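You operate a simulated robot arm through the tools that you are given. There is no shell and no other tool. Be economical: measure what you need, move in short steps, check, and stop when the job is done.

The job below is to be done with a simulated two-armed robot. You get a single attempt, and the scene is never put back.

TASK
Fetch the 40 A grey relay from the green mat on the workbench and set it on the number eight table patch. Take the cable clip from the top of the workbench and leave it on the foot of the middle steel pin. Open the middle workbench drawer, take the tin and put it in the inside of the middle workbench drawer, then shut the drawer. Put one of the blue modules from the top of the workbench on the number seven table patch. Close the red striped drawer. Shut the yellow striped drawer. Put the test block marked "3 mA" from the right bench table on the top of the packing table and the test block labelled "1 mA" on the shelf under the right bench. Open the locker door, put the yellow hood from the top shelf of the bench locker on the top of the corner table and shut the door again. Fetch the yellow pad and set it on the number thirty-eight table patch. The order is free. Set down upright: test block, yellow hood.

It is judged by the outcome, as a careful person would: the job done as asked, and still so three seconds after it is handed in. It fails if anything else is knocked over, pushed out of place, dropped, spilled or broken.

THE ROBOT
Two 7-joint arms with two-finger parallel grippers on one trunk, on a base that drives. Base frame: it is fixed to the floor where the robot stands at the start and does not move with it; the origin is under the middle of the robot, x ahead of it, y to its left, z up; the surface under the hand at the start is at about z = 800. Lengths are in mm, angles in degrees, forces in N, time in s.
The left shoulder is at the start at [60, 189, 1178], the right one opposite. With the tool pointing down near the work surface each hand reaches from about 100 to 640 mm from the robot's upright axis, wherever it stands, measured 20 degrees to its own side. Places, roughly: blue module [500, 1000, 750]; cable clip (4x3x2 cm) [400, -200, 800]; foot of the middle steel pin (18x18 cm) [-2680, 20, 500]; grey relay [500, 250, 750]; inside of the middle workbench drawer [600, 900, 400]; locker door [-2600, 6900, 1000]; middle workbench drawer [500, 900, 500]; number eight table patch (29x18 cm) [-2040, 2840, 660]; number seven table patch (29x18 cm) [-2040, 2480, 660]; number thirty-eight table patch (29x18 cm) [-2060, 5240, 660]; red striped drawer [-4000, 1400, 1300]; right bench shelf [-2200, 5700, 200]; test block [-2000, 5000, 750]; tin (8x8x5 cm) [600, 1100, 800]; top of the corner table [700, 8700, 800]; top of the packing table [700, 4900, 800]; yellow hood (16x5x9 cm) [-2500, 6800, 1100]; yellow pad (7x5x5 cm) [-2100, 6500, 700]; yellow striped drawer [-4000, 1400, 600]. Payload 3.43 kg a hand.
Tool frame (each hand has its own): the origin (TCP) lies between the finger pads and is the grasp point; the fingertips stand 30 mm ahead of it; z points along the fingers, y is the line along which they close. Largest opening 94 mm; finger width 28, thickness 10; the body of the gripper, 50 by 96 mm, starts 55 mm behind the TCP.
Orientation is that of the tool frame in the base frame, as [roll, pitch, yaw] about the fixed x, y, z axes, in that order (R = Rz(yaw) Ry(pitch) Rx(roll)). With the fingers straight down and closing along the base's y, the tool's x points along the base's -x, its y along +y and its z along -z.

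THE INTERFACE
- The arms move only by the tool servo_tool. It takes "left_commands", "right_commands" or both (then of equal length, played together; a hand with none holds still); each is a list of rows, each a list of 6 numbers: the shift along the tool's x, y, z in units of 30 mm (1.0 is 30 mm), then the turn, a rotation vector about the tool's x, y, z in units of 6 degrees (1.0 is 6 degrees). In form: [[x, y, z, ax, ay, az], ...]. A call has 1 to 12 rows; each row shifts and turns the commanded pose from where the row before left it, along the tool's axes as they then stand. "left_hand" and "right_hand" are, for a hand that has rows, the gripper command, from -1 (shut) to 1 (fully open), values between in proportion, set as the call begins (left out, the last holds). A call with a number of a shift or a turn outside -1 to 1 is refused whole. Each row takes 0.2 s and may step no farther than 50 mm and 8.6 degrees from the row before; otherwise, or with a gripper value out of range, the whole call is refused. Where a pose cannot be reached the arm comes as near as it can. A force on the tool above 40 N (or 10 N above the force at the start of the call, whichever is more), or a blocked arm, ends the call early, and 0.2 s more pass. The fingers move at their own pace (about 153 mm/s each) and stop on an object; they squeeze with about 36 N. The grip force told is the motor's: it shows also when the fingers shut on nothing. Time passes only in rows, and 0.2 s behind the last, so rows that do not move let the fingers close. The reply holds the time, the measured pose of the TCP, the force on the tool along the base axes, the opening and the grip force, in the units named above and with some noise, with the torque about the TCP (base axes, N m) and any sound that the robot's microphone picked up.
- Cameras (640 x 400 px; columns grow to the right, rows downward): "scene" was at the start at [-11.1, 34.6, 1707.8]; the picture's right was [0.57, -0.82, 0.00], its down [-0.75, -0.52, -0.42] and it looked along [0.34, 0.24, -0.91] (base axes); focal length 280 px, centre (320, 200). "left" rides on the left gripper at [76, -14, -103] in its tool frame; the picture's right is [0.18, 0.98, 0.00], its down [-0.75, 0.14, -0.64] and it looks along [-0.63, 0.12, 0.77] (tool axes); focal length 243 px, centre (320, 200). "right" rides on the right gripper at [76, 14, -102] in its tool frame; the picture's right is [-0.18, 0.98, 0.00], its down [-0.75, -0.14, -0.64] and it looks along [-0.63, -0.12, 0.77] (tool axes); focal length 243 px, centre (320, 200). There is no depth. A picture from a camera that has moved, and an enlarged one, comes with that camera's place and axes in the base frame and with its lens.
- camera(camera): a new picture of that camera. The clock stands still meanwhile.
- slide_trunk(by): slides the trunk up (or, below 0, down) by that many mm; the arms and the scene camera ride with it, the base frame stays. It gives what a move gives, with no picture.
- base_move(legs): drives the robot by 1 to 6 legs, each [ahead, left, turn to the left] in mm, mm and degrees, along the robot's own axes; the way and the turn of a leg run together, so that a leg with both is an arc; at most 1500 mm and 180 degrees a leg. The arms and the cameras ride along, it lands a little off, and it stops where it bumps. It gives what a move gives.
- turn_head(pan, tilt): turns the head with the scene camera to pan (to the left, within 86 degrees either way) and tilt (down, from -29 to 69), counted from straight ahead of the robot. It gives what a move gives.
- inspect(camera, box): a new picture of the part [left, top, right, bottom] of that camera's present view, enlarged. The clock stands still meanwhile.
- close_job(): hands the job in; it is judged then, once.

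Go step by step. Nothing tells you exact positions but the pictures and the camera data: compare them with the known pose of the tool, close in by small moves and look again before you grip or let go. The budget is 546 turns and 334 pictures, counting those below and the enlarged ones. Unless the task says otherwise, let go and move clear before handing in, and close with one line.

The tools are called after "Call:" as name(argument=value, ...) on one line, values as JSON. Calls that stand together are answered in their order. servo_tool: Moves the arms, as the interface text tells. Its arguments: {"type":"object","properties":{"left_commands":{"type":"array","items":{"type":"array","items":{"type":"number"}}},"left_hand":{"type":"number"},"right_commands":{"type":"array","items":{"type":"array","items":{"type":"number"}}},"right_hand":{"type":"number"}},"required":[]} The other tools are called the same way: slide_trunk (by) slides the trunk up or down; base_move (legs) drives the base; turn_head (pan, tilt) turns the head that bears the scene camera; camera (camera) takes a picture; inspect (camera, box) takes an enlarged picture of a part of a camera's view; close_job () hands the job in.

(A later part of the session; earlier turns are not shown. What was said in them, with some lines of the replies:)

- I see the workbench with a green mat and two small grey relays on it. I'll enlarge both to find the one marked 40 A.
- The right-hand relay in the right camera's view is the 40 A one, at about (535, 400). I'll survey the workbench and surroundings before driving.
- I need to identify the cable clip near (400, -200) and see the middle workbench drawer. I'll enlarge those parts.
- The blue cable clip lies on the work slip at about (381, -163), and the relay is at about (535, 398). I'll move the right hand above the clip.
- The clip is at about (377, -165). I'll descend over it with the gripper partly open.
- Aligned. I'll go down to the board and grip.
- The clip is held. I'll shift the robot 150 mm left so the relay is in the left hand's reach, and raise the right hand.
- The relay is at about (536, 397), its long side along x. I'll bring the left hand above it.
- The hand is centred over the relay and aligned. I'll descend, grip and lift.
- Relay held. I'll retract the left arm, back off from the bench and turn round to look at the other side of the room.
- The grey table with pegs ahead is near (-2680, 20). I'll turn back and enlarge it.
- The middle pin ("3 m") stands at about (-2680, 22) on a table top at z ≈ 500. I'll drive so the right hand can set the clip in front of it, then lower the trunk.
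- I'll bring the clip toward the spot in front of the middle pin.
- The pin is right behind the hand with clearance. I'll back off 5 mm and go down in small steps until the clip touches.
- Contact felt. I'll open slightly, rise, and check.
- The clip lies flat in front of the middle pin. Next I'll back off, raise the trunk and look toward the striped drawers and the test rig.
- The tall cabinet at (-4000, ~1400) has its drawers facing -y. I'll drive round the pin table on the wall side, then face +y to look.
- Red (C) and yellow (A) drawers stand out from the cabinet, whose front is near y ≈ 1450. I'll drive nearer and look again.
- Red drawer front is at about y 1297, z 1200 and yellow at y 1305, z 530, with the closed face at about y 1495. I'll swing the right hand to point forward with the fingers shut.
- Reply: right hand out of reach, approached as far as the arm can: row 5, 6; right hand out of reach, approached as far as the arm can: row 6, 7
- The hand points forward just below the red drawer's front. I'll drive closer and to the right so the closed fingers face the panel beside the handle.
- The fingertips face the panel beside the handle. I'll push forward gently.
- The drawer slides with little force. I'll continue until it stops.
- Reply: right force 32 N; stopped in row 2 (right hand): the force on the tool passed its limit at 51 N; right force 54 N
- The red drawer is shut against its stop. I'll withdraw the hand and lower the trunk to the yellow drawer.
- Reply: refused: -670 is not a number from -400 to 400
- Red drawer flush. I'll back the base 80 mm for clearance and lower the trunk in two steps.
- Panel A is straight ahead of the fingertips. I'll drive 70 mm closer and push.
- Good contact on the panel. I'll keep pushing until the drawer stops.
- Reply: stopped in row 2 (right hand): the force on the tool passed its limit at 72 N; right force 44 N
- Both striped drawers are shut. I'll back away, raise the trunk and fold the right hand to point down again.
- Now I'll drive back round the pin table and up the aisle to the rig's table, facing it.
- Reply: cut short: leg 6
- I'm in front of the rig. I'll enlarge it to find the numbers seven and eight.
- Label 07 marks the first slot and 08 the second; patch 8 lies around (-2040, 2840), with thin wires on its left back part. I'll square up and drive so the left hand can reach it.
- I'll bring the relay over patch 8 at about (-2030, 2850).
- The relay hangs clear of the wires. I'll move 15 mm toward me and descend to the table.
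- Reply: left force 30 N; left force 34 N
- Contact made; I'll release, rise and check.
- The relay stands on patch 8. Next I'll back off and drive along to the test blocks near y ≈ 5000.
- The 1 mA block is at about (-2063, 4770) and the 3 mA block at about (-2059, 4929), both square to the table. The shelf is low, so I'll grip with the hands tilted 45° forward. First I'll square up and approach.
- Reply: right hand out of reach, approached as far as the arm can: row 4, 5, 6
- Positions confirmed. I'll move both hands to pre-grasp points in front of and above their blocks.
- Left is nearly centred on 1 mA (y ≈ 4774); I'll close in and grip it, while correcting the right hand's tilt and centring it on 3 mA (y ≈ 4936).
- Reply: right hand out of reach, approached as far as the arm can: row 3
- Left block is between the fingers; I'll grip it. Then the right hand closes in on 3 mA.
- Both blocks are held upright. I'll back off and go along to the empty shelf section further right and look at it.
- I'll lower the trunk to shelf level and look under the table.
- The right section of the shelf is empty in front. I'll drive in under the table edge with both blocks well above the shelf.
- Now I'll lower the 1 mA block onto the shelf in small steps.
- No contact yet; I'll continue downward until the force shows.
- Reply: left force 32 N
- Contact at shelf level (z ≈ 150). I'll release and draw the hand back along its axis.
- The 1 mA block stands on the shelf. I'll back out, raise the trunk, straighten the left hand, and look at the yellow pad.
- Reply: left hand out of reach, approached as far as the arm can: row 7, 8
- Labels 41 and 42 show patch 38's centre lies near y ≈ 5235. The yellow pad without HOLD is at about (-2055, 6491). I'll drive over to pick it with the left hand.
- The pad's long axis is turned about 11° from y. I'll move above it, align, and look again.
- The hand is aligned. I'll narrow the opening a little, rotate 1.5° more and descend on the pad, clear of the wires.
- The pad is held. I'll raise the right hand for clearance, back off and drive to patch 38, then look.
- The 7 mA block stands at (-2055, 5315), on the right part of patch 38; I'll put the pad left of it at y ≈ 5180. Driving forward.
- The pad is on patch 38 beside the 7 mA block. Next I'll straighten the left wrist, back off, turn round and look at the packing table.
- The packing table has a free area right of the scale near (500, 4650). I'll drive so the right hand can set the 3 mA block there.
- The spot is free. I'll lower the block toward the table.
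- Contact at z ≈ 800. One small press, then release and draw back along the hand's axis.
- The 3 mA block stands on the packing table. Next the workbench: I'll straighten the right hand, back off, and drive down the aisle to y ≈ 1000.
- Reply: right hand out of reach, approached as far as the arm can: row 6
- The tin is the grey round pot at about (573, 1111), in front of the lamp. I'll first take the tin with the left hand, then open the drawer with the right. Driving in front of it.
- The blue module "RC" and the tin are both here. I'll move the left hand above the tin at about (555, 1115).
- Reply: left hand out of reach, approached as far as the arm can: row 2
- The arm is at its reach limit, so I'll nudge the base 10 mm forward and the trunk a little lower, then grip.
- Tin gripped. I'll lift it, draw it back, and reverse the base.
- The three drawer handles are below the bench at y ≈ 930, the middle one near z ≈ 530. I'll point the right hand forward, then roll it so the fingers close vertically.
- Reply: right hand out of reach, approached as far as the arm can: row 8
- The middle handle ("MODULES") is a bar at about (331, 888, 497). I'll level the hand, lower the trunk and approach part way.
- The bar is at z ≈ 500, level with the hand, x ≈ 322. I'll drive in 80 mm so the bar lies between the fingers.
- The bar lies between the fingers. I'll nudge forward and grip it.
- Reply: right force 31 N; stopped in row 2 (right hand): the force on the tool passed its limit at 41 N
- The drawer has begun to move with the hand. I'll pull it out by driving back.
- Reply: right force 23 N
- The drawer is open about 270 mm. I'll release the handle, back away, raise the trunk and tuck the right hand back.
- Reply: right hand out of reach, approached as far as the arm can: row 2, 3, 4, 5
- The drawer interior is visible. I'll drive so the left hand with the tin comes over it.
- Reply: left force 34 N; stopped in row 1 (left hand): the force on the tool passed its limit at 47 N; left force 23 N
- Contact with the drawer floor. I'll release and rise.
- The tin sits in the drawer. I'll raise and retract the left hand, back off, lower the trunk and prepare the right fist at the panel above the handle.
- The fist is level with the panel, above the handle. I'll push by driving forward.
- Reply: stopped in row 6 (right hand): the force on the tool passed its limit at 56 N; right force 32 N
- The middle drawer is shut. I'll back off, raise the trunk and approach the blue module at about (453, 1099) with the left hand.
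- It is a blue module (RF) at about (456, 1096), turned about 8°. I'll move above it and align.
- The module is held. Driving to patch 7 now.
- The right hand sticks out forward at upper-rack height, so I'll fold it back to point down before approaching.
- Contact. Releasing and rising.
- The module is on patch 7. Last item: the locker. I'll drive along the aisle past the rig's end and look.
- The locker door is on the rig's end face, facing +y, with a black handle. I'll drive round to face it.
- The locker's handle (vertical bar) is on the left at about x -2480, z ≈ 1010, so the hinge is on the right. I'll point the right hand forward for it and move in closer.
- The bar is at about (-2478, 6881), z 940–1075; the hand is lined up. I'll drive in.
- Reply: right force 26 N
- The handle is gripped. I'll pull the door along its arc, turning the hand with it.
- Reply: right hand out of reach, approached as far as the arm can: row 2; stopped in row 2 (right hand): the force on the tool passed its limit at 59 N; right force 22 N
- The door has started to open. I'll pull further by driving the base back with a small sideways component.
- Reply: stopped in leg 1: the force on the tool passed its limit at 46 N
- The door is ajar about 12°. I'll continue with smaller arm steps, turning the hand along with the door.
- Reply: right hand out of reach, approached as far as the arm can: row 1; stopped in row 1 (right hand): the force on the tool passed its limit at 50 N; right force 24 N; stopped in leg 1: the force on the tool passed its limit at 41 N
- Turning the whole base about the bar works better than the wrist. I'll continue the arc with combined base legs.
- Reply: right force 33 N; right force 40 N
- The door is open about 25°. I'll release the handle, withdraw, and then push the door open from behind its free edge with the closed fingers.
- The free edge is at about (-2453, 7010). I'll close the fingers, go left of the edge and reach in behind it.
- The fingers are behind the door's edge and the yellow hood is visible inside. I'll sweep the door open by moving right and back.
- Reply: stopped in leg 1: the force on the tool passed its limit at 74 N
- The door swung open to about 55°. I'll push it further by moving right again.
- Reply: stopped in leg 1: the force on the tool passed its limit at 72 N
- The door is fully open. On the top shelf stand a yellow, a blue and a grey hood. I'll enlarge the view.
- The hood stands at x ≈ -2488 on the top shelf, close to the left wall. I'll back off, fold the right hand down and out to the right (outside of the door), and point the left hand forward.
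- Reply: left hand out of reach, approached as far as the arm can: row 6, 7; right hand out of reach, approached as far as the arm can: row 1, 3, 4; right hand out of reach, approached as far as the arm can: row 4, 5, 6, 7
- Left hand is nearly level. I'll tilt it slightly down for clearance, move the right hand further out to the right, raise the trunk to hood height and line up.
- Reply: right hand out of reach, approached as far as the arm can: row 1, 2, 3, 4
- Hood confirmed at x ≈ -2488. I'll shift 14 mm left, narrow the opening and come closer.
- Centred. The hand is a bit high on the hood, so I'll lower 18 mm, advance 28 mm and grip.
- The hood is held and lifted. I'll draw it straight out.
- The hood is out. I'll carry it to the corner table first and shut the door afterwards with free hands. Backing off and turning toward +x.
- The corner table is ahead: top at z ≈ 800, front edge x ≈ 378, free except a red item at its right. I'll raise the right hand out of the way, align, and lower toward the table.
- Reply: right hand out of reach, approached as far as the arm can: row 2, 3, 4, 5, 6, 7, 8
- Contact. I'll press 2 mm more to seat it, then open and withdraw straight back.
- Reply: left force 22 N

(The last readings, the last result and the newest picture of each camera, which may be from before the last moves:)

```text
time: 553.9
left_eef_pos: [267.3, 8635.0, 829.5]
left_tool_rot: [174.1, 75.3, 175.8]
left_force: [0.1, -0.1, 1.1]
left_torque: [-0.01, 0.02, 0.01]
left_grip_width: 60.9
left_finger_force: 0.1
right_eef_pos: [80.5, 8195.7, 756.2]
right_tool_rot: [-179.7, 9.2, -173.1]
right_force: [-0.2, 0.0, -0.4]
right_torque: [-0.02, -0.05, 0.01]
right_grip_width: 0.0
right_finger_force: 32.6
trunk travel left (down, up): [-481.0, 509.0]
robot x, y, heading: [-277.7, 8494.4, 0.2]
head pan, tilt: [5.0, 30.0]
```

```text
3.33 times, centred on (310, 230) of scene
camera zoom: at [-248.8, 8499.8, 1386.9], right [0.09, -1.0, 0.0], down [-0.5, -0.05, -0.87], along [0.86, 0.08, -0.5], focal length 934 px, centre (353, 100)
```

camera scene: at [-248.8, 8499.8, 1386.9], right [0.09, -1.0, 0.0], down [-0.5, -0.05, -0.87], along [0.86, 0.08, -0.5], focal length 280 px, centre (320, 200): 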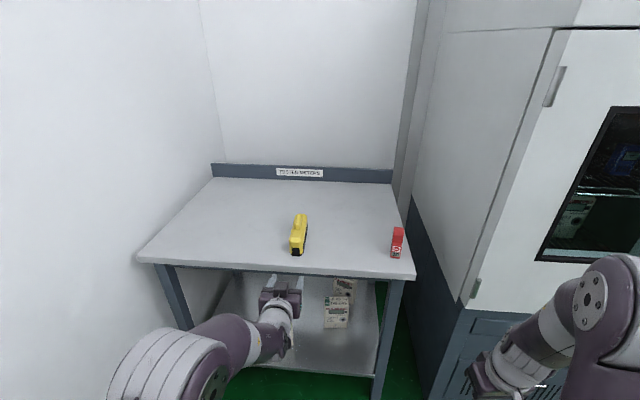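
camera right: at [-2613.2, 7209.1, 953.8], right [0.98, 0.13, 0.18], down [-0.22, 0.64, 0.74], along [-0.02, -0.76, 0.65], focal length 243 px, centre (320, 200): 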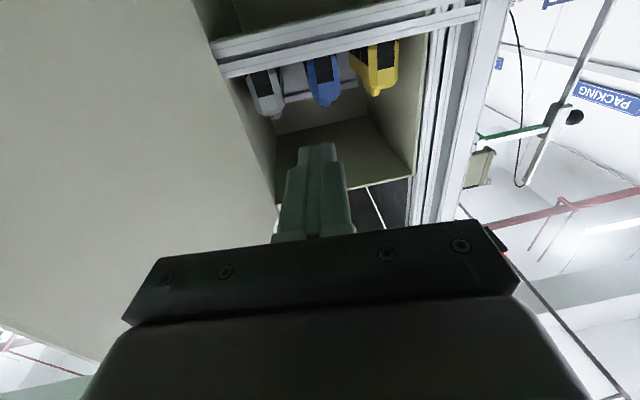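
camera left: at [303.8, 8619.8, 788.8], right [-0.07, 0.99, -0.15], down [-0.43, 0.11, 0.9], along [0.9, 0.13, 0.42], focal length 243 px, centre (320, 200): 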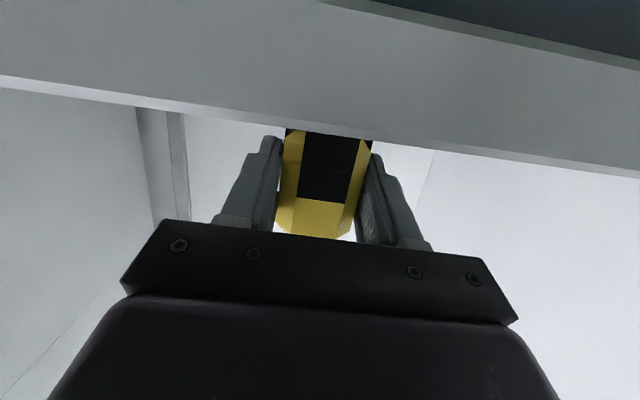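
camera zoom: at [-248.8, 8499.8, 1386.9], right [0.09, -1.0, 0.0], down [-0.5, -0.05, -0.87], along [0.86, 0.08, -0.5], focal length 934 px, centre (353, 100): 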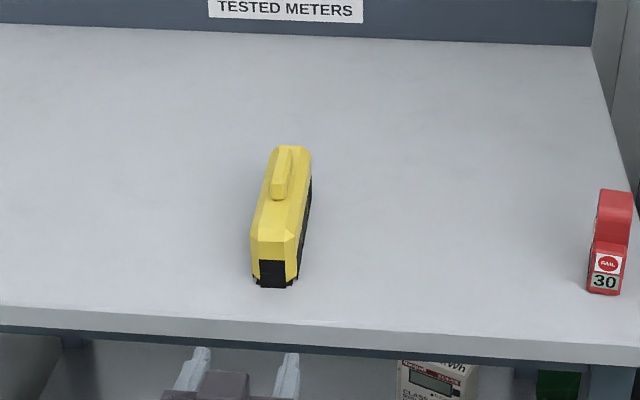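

The hood stands upright on the corner table. Now I'll fold the left hand down, point the right hand forward as a fist again, and return to shut the locker door.

Call:
base_move(legs=[[-400, 0, 0]])

Call:
slide_trunk(by=100)

Call:
servo_tool(left_commands=[[0.522, 0, -0.176, 0, 1, 0], [0.537, 0, -0.121, 0, 1, 0], [0.547, 0, -0.064, 0, 1, 0], [0.551, 0, -0.007, 0, 1, 0], [0.548, 0, 0.051, 0, 1, 0], [0.54, 0, 0.108, 0, 1, 0], [0.3, 0, 0.1, 0, 1, 0], [0.3, 0, 0.1, 0, 1, 0]], right_commands=[[-0.6, 0.8, 0, 0, 0.5, 0], [-0.6, 0.8, 0, 0, 0.5, 0], [-0.6, 0.8, 0, 0, 0.5, 0], [-0.6, 0.8, 0, 0, 0, 0], [-0.6, 0.8, 0, 0, 0, 0], [-0.6, 0.8, 0, 0, 0, 0], [-0.4, 0.6, 0, 0, 0, 0], [0, 0, 0, 0, 0, 0]])

Call:
servo_tool(left_commands=[[0.3, 0, 0.1, 0, 1, 0], [0.3, 0, 0.1, 0, 1, 0], [0.3, 0, 0.1, 0, 1, 0], [0.3, 0, 0, 0, 1, 0], [0, 0, 0, 0, 0.5, 0], [0, 0, 0, 0, 0, 0], [0, 0, 0, 0, 0, 0], [0, 0, 0, 0, 0, 0]], right_commands=[[-0.23, 0, -0.5, 0, -1, 0], [-0.281, 0, -0.473, 0, -1, 0], [-0.329, 0, -0.441, 0, -1, 0], [-0.373, 0, -0.405, 0, -1, 0], [-0.414, 0, -0.363, 0, -1, 0], [-0.449, 0, -0.318, 0, -1, 0], [-0.48, 0, -0.269, 0, -1, 0], [-0.505, 0, -0.218, 0, -1, 0]])

Call:
servo_tool(right_commands=[[-0.525, 0, -0.164, 0, -1, 0], [-0.54, 0, -0.108, 0, -1, 0], [-0.548, 0, -0.051, 0, -1, 0], [-0.551, 0, 0.007, 0, -1, 0], [-0.547, 0, 0.064, 0, -1, 0], [-0.537, 0, 0.121, 0, -1, 0], [-0.522, 0, 0.176, 0, -1, 0]])

```text
time: 556.4
left_eef_pos: [-134.2, 8637.3, 828.7]
left_tool_rot: [174.1, 75.1, 176.7]
left_force: [-0.3, 0.4, -0.5]
left_torque: [-0.01, -0.01, -0.05]
left_grip_width: 60.9
left_finger_force: 0.1
right_eef_pos: [-315.7, 8196.6, 756.2]
right_tool_rot: [-179.8, 9.2, -172.3]
right_force: [0.1, -0.1, 0.7]
right_torque: [-0.01, -0.01, 0.01]
right_grip_width: 0.0
right_finger_force: 33.0
trunk travel left (down, up): [-481.0, 509.0]
robot x, y, heading: [-676.7, 8483.9, 1.2]
head pan, tilt: [5.0, 30.0]
```

```text
time: 557.7
left_eef_pos: [-132.0, 8637.0, 929.1]
left_tool_rot: [174.1, 75.2, 176.6]
left_force: [0.2, 0.1, 0.4]
left_torque: [0.0, 0.02, 0.01]
left_grip_width: 61.2
left_finger_force: 0.0
right_eef_pos: [-315.2, 8197.0, 856.8]
right_tool_rot: [-179.7, 9.2, -172.4]
right_force: [0.5, 0.6, -0.3]
right_torque: [0.03, 0.01, 0.0]
right_grip_width: 0.0
right_finger_force: 32.6
trunk travel left (down, up): [-581.0, 409.0]
robot x, y, heading: [-674.4, 8485.1, 1.0]
head pan, tilt: [5.0, 30.0]
```

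```text
time: 559.5
left_eef_pos: [-199.4, 8637.4, 830.1]
left_tool_rot: [178.3, 27.1, -178.5]
left_force: [0.0, 0.3, -0.2]
left_torque: [-0.02, 0.0, 0.01]
left_grip_width: 61.1
left_finger_force: 0.0
right_eef_pos: [-284.0, 8367.5, 772.3]
right_tool_rot: [-179.1, 9.8, -172.4]
right_force: [-0.8, 0.0, -0.1]
right_torque: [0.04, -0.01, -0.03]
right_grip_width: 0.0
right_finger_force: 33.2
right hand out of reach, approached as far as the arm can: row 1, 2, 3, 5, 6, 7
trunk travel left (down, up): [-581.0, 409.0]
robot x, y, heading: [-677.7, 8487.7, 0.9]
head pan, tilt: [5.0, 30.0]
```

```text
time: 561.3
left_eef_pos: [-224.6, 8638.7, 814.6]
left_tool_rot: [178.6, 0.2, -177.7]
left_force: [0.4, 1.3, 0.0]
left_torque: [-0.01, 0.01, 0.03]
left_grip_width: 61.0
left_finger_force: 0.0
left hand out of reach, approached as far as the arm can: row 2
right_eef_pos: [-225.3, 8371.9, 904.7]
right_tool_rot: [-178.6, 47.1, -172.3]
right_force: [0.2, -0.6, -0.2]
right_torque: [0.0, -0.03, 0.0]
right_grip_width: 0.2
right_finger_force: 32.6
right hand out of reach, approached as far as the arm can: row 1, 5, 6
trunk travel left (down, up): [-581.0, 409.0]
robot x, y, heading: [-675.2, 8485.7, 1.1]
head pan, tilt: [5.0, 30.0]
```

```text
time: 562.9
left_eef_pos: [-224.5, 8639.4, 814.4]
left_tool_rot: [178.3, 0.2, -177.7]
left_force: [-0.1, -0.5, 0.2]
left_torque: [-0.02, -0.03, -0.01]
left_grip_width: 61.1
left_finger_force: 0.0
right_eef_pos: [-147.5, 8414.8, 1030.5]
right_tool_rot: [-141.6, 88.4, -135.1]
right_force: [0.2, 0.6, 0.0]
right_torque: [-0.01, -0.04, 0.0]
right_grip_width: 0.0
right_finger_force: 33.1
right hand out of reach, approached as far as the arm can: row 2, 3, 4, 5, 6, 7
trunk travel left (down, up): [-581.0, 409.0]
robot x, y, heading: [-677.6, 8485.7, 1.2]
head pan, tilt: [5.0, 30.0]
```

Right fist points forward again. I'll drive back to the locker's front, to the right of the open door.

Call:
base_move(legs=[[-1450, -100, 0], [-720, 0, 0], [0, 0, -91.2]])

Call:
slide_trunk(by=-150)

Call:
turn_head(pan=5, tilt=25)

Call:
camera(camera="scene")

```text
time: 577.4
left_eef_pos: [-2652.0, 7837.8, 814.0]
left_tool_rot: [178.5, 0.2, 91.5]
left_force: [0.5, 0.5, -1.1]
left_torque: [0.02, -0.02, -0.04]
left_grip_width: 61.2
left_finger_force: 0.0
right_eef_pos: [-2876.9, 7764.9, 1029.3]
right_tool_rot: [-143.1, 88.3, 132.5]
right_force: [0.3, -0.2, -0.2]
right_torque: [-0.01, 0.04, -0.04]
right_grip_width: 0.0
right_finger_force: 33.2
trunk travel left (down, up): [-581.0, 409.0]
robot x, y, heading: [-2799.6, 8291.6, -89.8]
head pan, tilt: [5.0, 30.0]
```

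```text
time: 579.2
left_eef_pos: [-2652.2, 7838.7, 664.3]
left_tool_rot: [178.5, 0.2, 91.4]
left_force: [0.1, -0.3, -1.1]
left_torque: [0.0, 0.03, 0.01]
left_grip_width: 61.4
left_finger_force: 0.1
right_eef_pos: [-2876.9, 7766.8, 880.8]
right_tool_rot: [-142.7, 88.3, 133.0]
right_force: [-0.3, 0.2, 0.2]
right_torque: [0.01, 0.01, 0.0]
right_grip_width: 0.0
right_finger_force: 32.4
trunk travel left (down, up): [-431.0, 559.0]
robot x, y, heading: [-2801.2, 8295.1, -90.2]
head pan, tilt: [5.0, 30.0]
```

```text
time: 579.8
left_eef_pos: [-2651.8, 7838.8, 664.2]
left_tool_rot: [178.4, 0.2, 91.4]
left_force: [-0.2, -0.1, -0.1]
left_torque: [-0.01, -0.01, 0.03]
left_grip_width: 60.8
left_finger_force: 0.1
right_eef_pos: [-2876.8, 7765.2, 879.1]
right_tool_rot: [-143.0, 88.3, 132.6]
right_force: [0.0, -0.3, -0.4]
right_torque: [-0.02, 0.0, 0.03]
right_grip_width: 0.0
right_finger_force: 32.8
trunk travel left (down, up): [-431.0, 559.0]
robot x, y, heading: [-2796.4, 8292.7, -89.5]
head pan, tilt: [5.0, 25.0]
```

```text
150 pictures are left
camera scene: at [-2790.2, 8260.4, 1344.8], right [-1.0, -0.09, 0.0], down [-0.04, 0.42, -0.91], along [0.08, -0.9, -0.42], focal length 280 px, centre (320, 200)
```

scene: 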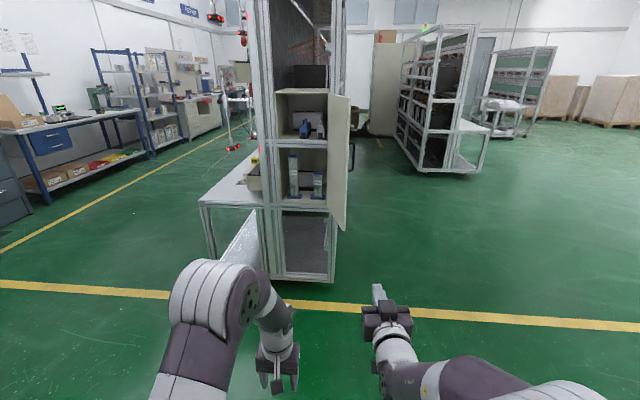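

The door stands open at about 98°. I'll drive in along its outer side, below the handle height, and then sweep it closed by moving left.

Call:
base_move(legs=[[625, 0, 0]])

Call:
camera(camera="scene")

```text
time: 583.4
left_eef_pos: [-2636.0, 7201.6, 664.4]
left_tool_rot: [178.5, 0.2, 92.4]
left_force: [0.0, 0.2, -0.1]
left_torque: [0.0, 0.0, -0.01]
left_grip_width: 61.3
left_finger_force: 0.1
right_eef_pos: [-2861.0, 7123.8, 880.8]
right_tool_rot: [-143.5, 88.3, 133.2]
right_force: [-0.5, -0.9, -0.1]
right_torque: [-0.02, -0.02, -0.01]
right_grip_width: 0.0
right_finger_force: 32.9
trunk travel left (down, up): [-431.0, 559.0]
robot x, y, heading: [-2788.0, 7653.4, -88.9]
head pan, tilt: [5.0, 25.0]
```

```text
149 pictures are left
camera scene: at [-2781.6, 7621.0, 1344.8], right [-0.99, -0.11, 0.0], down [-0.05, 0.42, -0.91], along [0.1, -0.9, -0.42], focal length 280 px, centre (320, 200)
```

scene: 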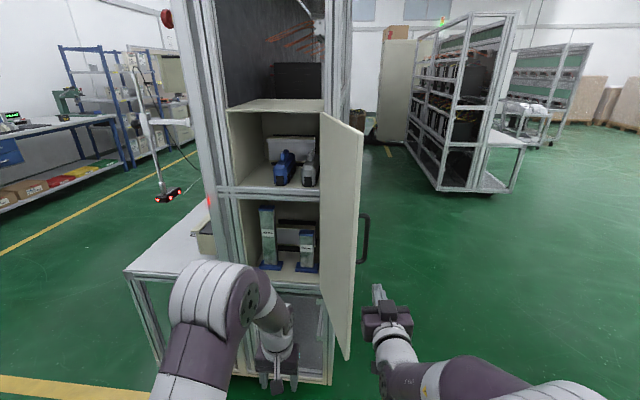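

Call:
base_move(legs=[[0, 130, 0]])

Call:
base_move(legs=[[15, 110, 0]])

Call:
camera(camera="scene")

```text
time: 584.7
left_eef_pos: [-2504.6, 7205.6, 665.4]
left_tool_rot: [178.6, 0.2, 92.5]
left_force: [1.2, -0.7, -0.5]
left_torque: [0.02, 0.02, 0.02]
left_grip_width: 61.2
left_finger_force: 0.0
right_eef_pos: [-2727.6, 7126.8, 880.5]
right_tool_rot: [-141.1, 88.2, 135.5]
right_force: [-0.6, 0.3, 0.8]
right_torque: [-0.02, -0.03, -0.02]
right_grip_width: 0.0
right_finger_force: 33.2
trunk travel left (down, up): [-431.0, 559.0]
robot x, y, heading: [-2661.8, 7656.3, -88.5]
head pan, tilt: [5.0, 25.0]
```

```text
time: 585.9
left_eef_pos: [-2390.2, 7191.8, 665.0]
left_tool_rot: [178.6, 0.2, 92.3]
left_force: [-0.3, -0.4, 0.8]
left_torque: [-0.03, 0.02, -0.01]
left_grip_width: 61.1
left_finger_force: 0.1
right_eef_pos: [-2614.2, 7116.2, 879.5]
right_tool_rot: [-141.2, 88.2, 135.4]
right_force: [-0.1, 0.6, -0.5]
right_torque: [0.0, 0.02, -0.02]
right_grip_width: 0.1
right_finger_force: 33.0
trunk travel left (down, up): [-431.0, 559.0]
robot x, y, heading: [-2544.3, 7642.3, -89.0]
head pan, tilt: [5.0, 25.0]
```

```text
148 pictures are left
camera scene: at [-2534.6, 7612.3, 1344.8], right [-0.99, -0.11, 0.0], down [-0.05, 0.42, -0.91], along [0.1, -0.9, -0.42], focal length 280 px, centre (320, 200)
```

scene: 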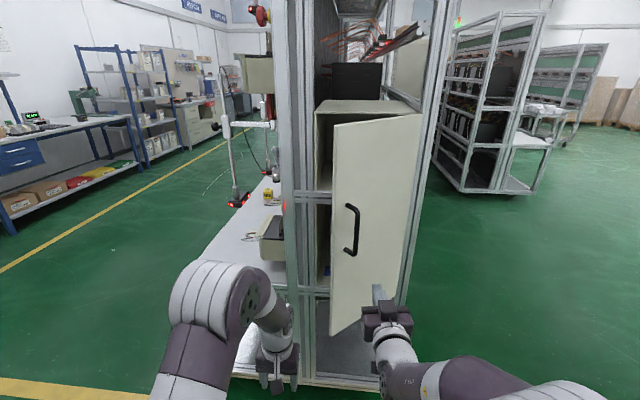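

The door is more than half closed. I'll push it forward the rest of the way.

Call:
base_move(legs=[[110, 50, 0]])

Call:
camera(camera="scene")

```text
time: 587.1
left_eef_pos: [-2337.6, 7083.4, 664.1]
left_tool_rot: [178.5, 0.2, 92.4]
left_force: [-0.1, 0.1, -0.2]
left_torque: [0.0, 0.0, -0.01]
left_grip_width: 61.1
left_finger_force: 0.0
right_eef_pos: [-2561.3, 7006.4, 878.7]
right_tool_rot: [-143.5, 88.2, 133.0]
right_force: [0.0, -1.1, -0.9]
right_torque: [-0.01, -0.03, -0.01]
right_grip_width: 0.0
right_finger_force: 33.0
trunk travel left (down, up): [-431.0, 559.0]
robot x, y, heading: [-2493.3, 7534.8, -88.8]
head pan, tilt: [5.0, 25.0]
```

```text
147 pictures are left
camera scene: at [-2482.2, 7502.0, 1344.8], right [-0.99, -0.11, 0.0], down [-0.05, 0.42, -0.91], along [0.1, -0.9, -0.42], focal length 280 px, centre (320, 200)
```

scene: 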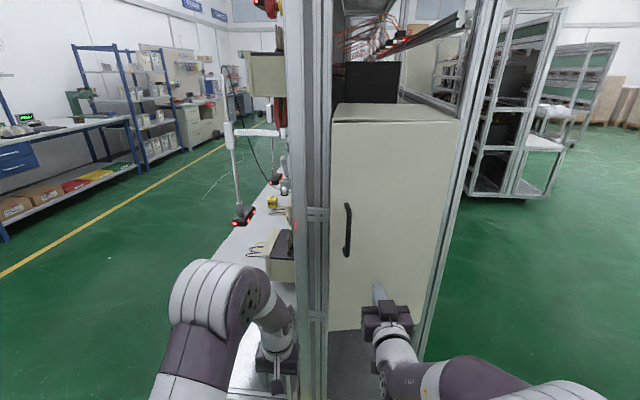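

The door looks closed already; I'll push gently against it to make sure.

Call:
base_move(legs=[[75, 30, 0]])

Call:
servo_tool(right_commands=[[0, 0, 0.25, 0, 0, 0], [0, 0, 0.25, 0, 0, 0], [0, 0, 0.25, 0, 0, 0], [0, 0, 0.25, 0, 0, 0], [0, 0, 0.25, 0, 0, 0], [0, 0, 0.25, 0, 0, 0]])

Call:
inspect(camera="scene", box=[260, 70, 480, 350])

```text
time: 588.2
left_eef_pos: [-2307.9, 7010.1, 664.4]
left_tool_rot: [178.5, 0.2, 92.4]
left_force: [0.6, -0.2, 0.5]
left_torque: [0.02, 0.03, 0.0]
left_grip_width: 61.5
left_finger_force: 0.0
right_eef_pos: [-2530.1, 6934.3, 880.2]
right_tool_rot: [-143.7, 88.2, 132.8]
right_force: [-0.3, -0.3, 0.5]
right_torque: [0.0, 0.0, -0.03]
right_grip_width: 0.0
right_finger_force: 33.3
trunk travel left (down, up): [-431.0, 559.0]
robot x, y, heading: [-2456.9, 7462.9, -88.6]
head pan, tilt: [5.0, 25.0]
```

```text
time: 589.4
left_eef_pos: [-2308.8, 7015.0, 667.7]
left_tool_rot: [178.4, 0.6, 92.2]
left_force: [0.1, 1.1, -0.1]
left_torque: [0.01, -0.01, -0.02]
left_grip_width: 60.9
left_finger_force: 0.1
right_eef_pos: [-2528.9, 6906.6, 879.1]
right_tool_rot: [-140.2, 88.2, 136.1]
right_force: [-2.9, 36.5, 6.9]
right_torque: [-0.67, -0.02, -0.35]
right_grip_width: 0.2
right_finger_force: 33.0
trunk travel left (down, up): [-431.0, 559.0]
robot x, y, heading: [-2461.4, 7464.4, -89.1]
head pan, tilt: [5.0, 25.0]
stopped in row 6 (right hand): the force on the tool passed its limit at 52 N (the readings are from after the stop); the commanded pose is now the measured one
```

```text
1.43 times, centred on (370, 210) of scene
camera zoom: at [-2452.4, 7439.6, 1345.2], right [-0.99, -0.1, 0.0], down [-0.04, 0.42, -0.91], along [0.1, -0.9, -0.42], focal length 400 px, centre (249, 186)
```

zoom: 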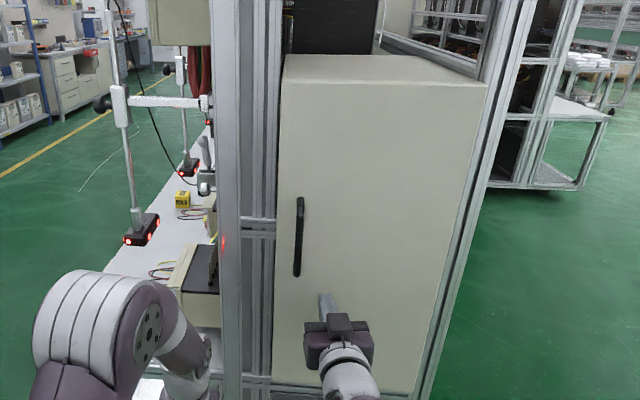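

The door is shut flush (tip contact at the original face position). I'll back away and take a last look.

Call:
base_move(legs=[[-400, 0, 0]])

Call:
camera(camera="scene")

```text
time: 591.9
left_eef_pos: [-2317.5, 7398.1, 665.8]
left_tool_rot: [178.5, 0.3, 91.4]
left_force: [-0.6, 1.4, 0.2]
left_torque: [0.0, 0.0, 0.02]
left_grip_width: 61.1
left_finger_force: 0.1
right_eef_pos: [-2539.0, 7290.7, 875.9]
right_tool_rot: [-147.5, 87.9, 128.2]
right_force: [-0.5, -0.5, -0.3]
right_torque: [0.02, 0.04, -0.03]
right_grip_width: 0.0
right_finger_force: 33.0
trunk travel left (down, up): [-431.0, 559.0]
robot x, y, heading: [-2467.0, 7848.9, -89.6]
head pan, tilt: [5.0, 25.0]
```

```text
145 pictures are left
camera scene: at [-2456.9, 7820.1, 1344.9], right [-1.0, -0.09, 0.0], down [-0.04, 0.42, -0.91], along [0.08, -0.9, -0.42], focal length 280 px, centre (320, 200)
```

scene: 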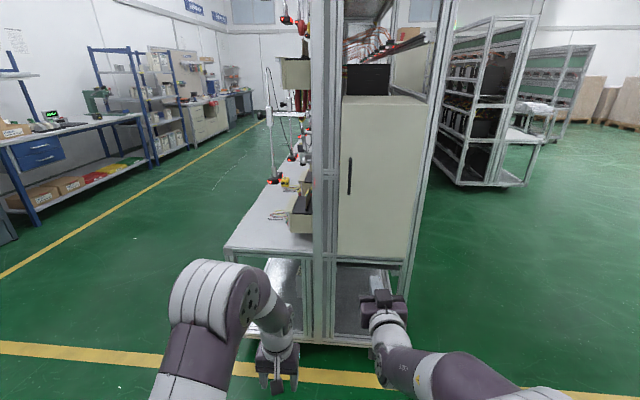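

The door stays shut, both hands are empty and clear, and every item has been placed; handing in.

Call:
close_job()

```text
The job is handed in.
```

The whole job is done and handed in. Every item was set down where you asked and checked by camera as I went. The middle workbench drawer, both striped drawers and the locker door are shut, and both hands are empty and clear.
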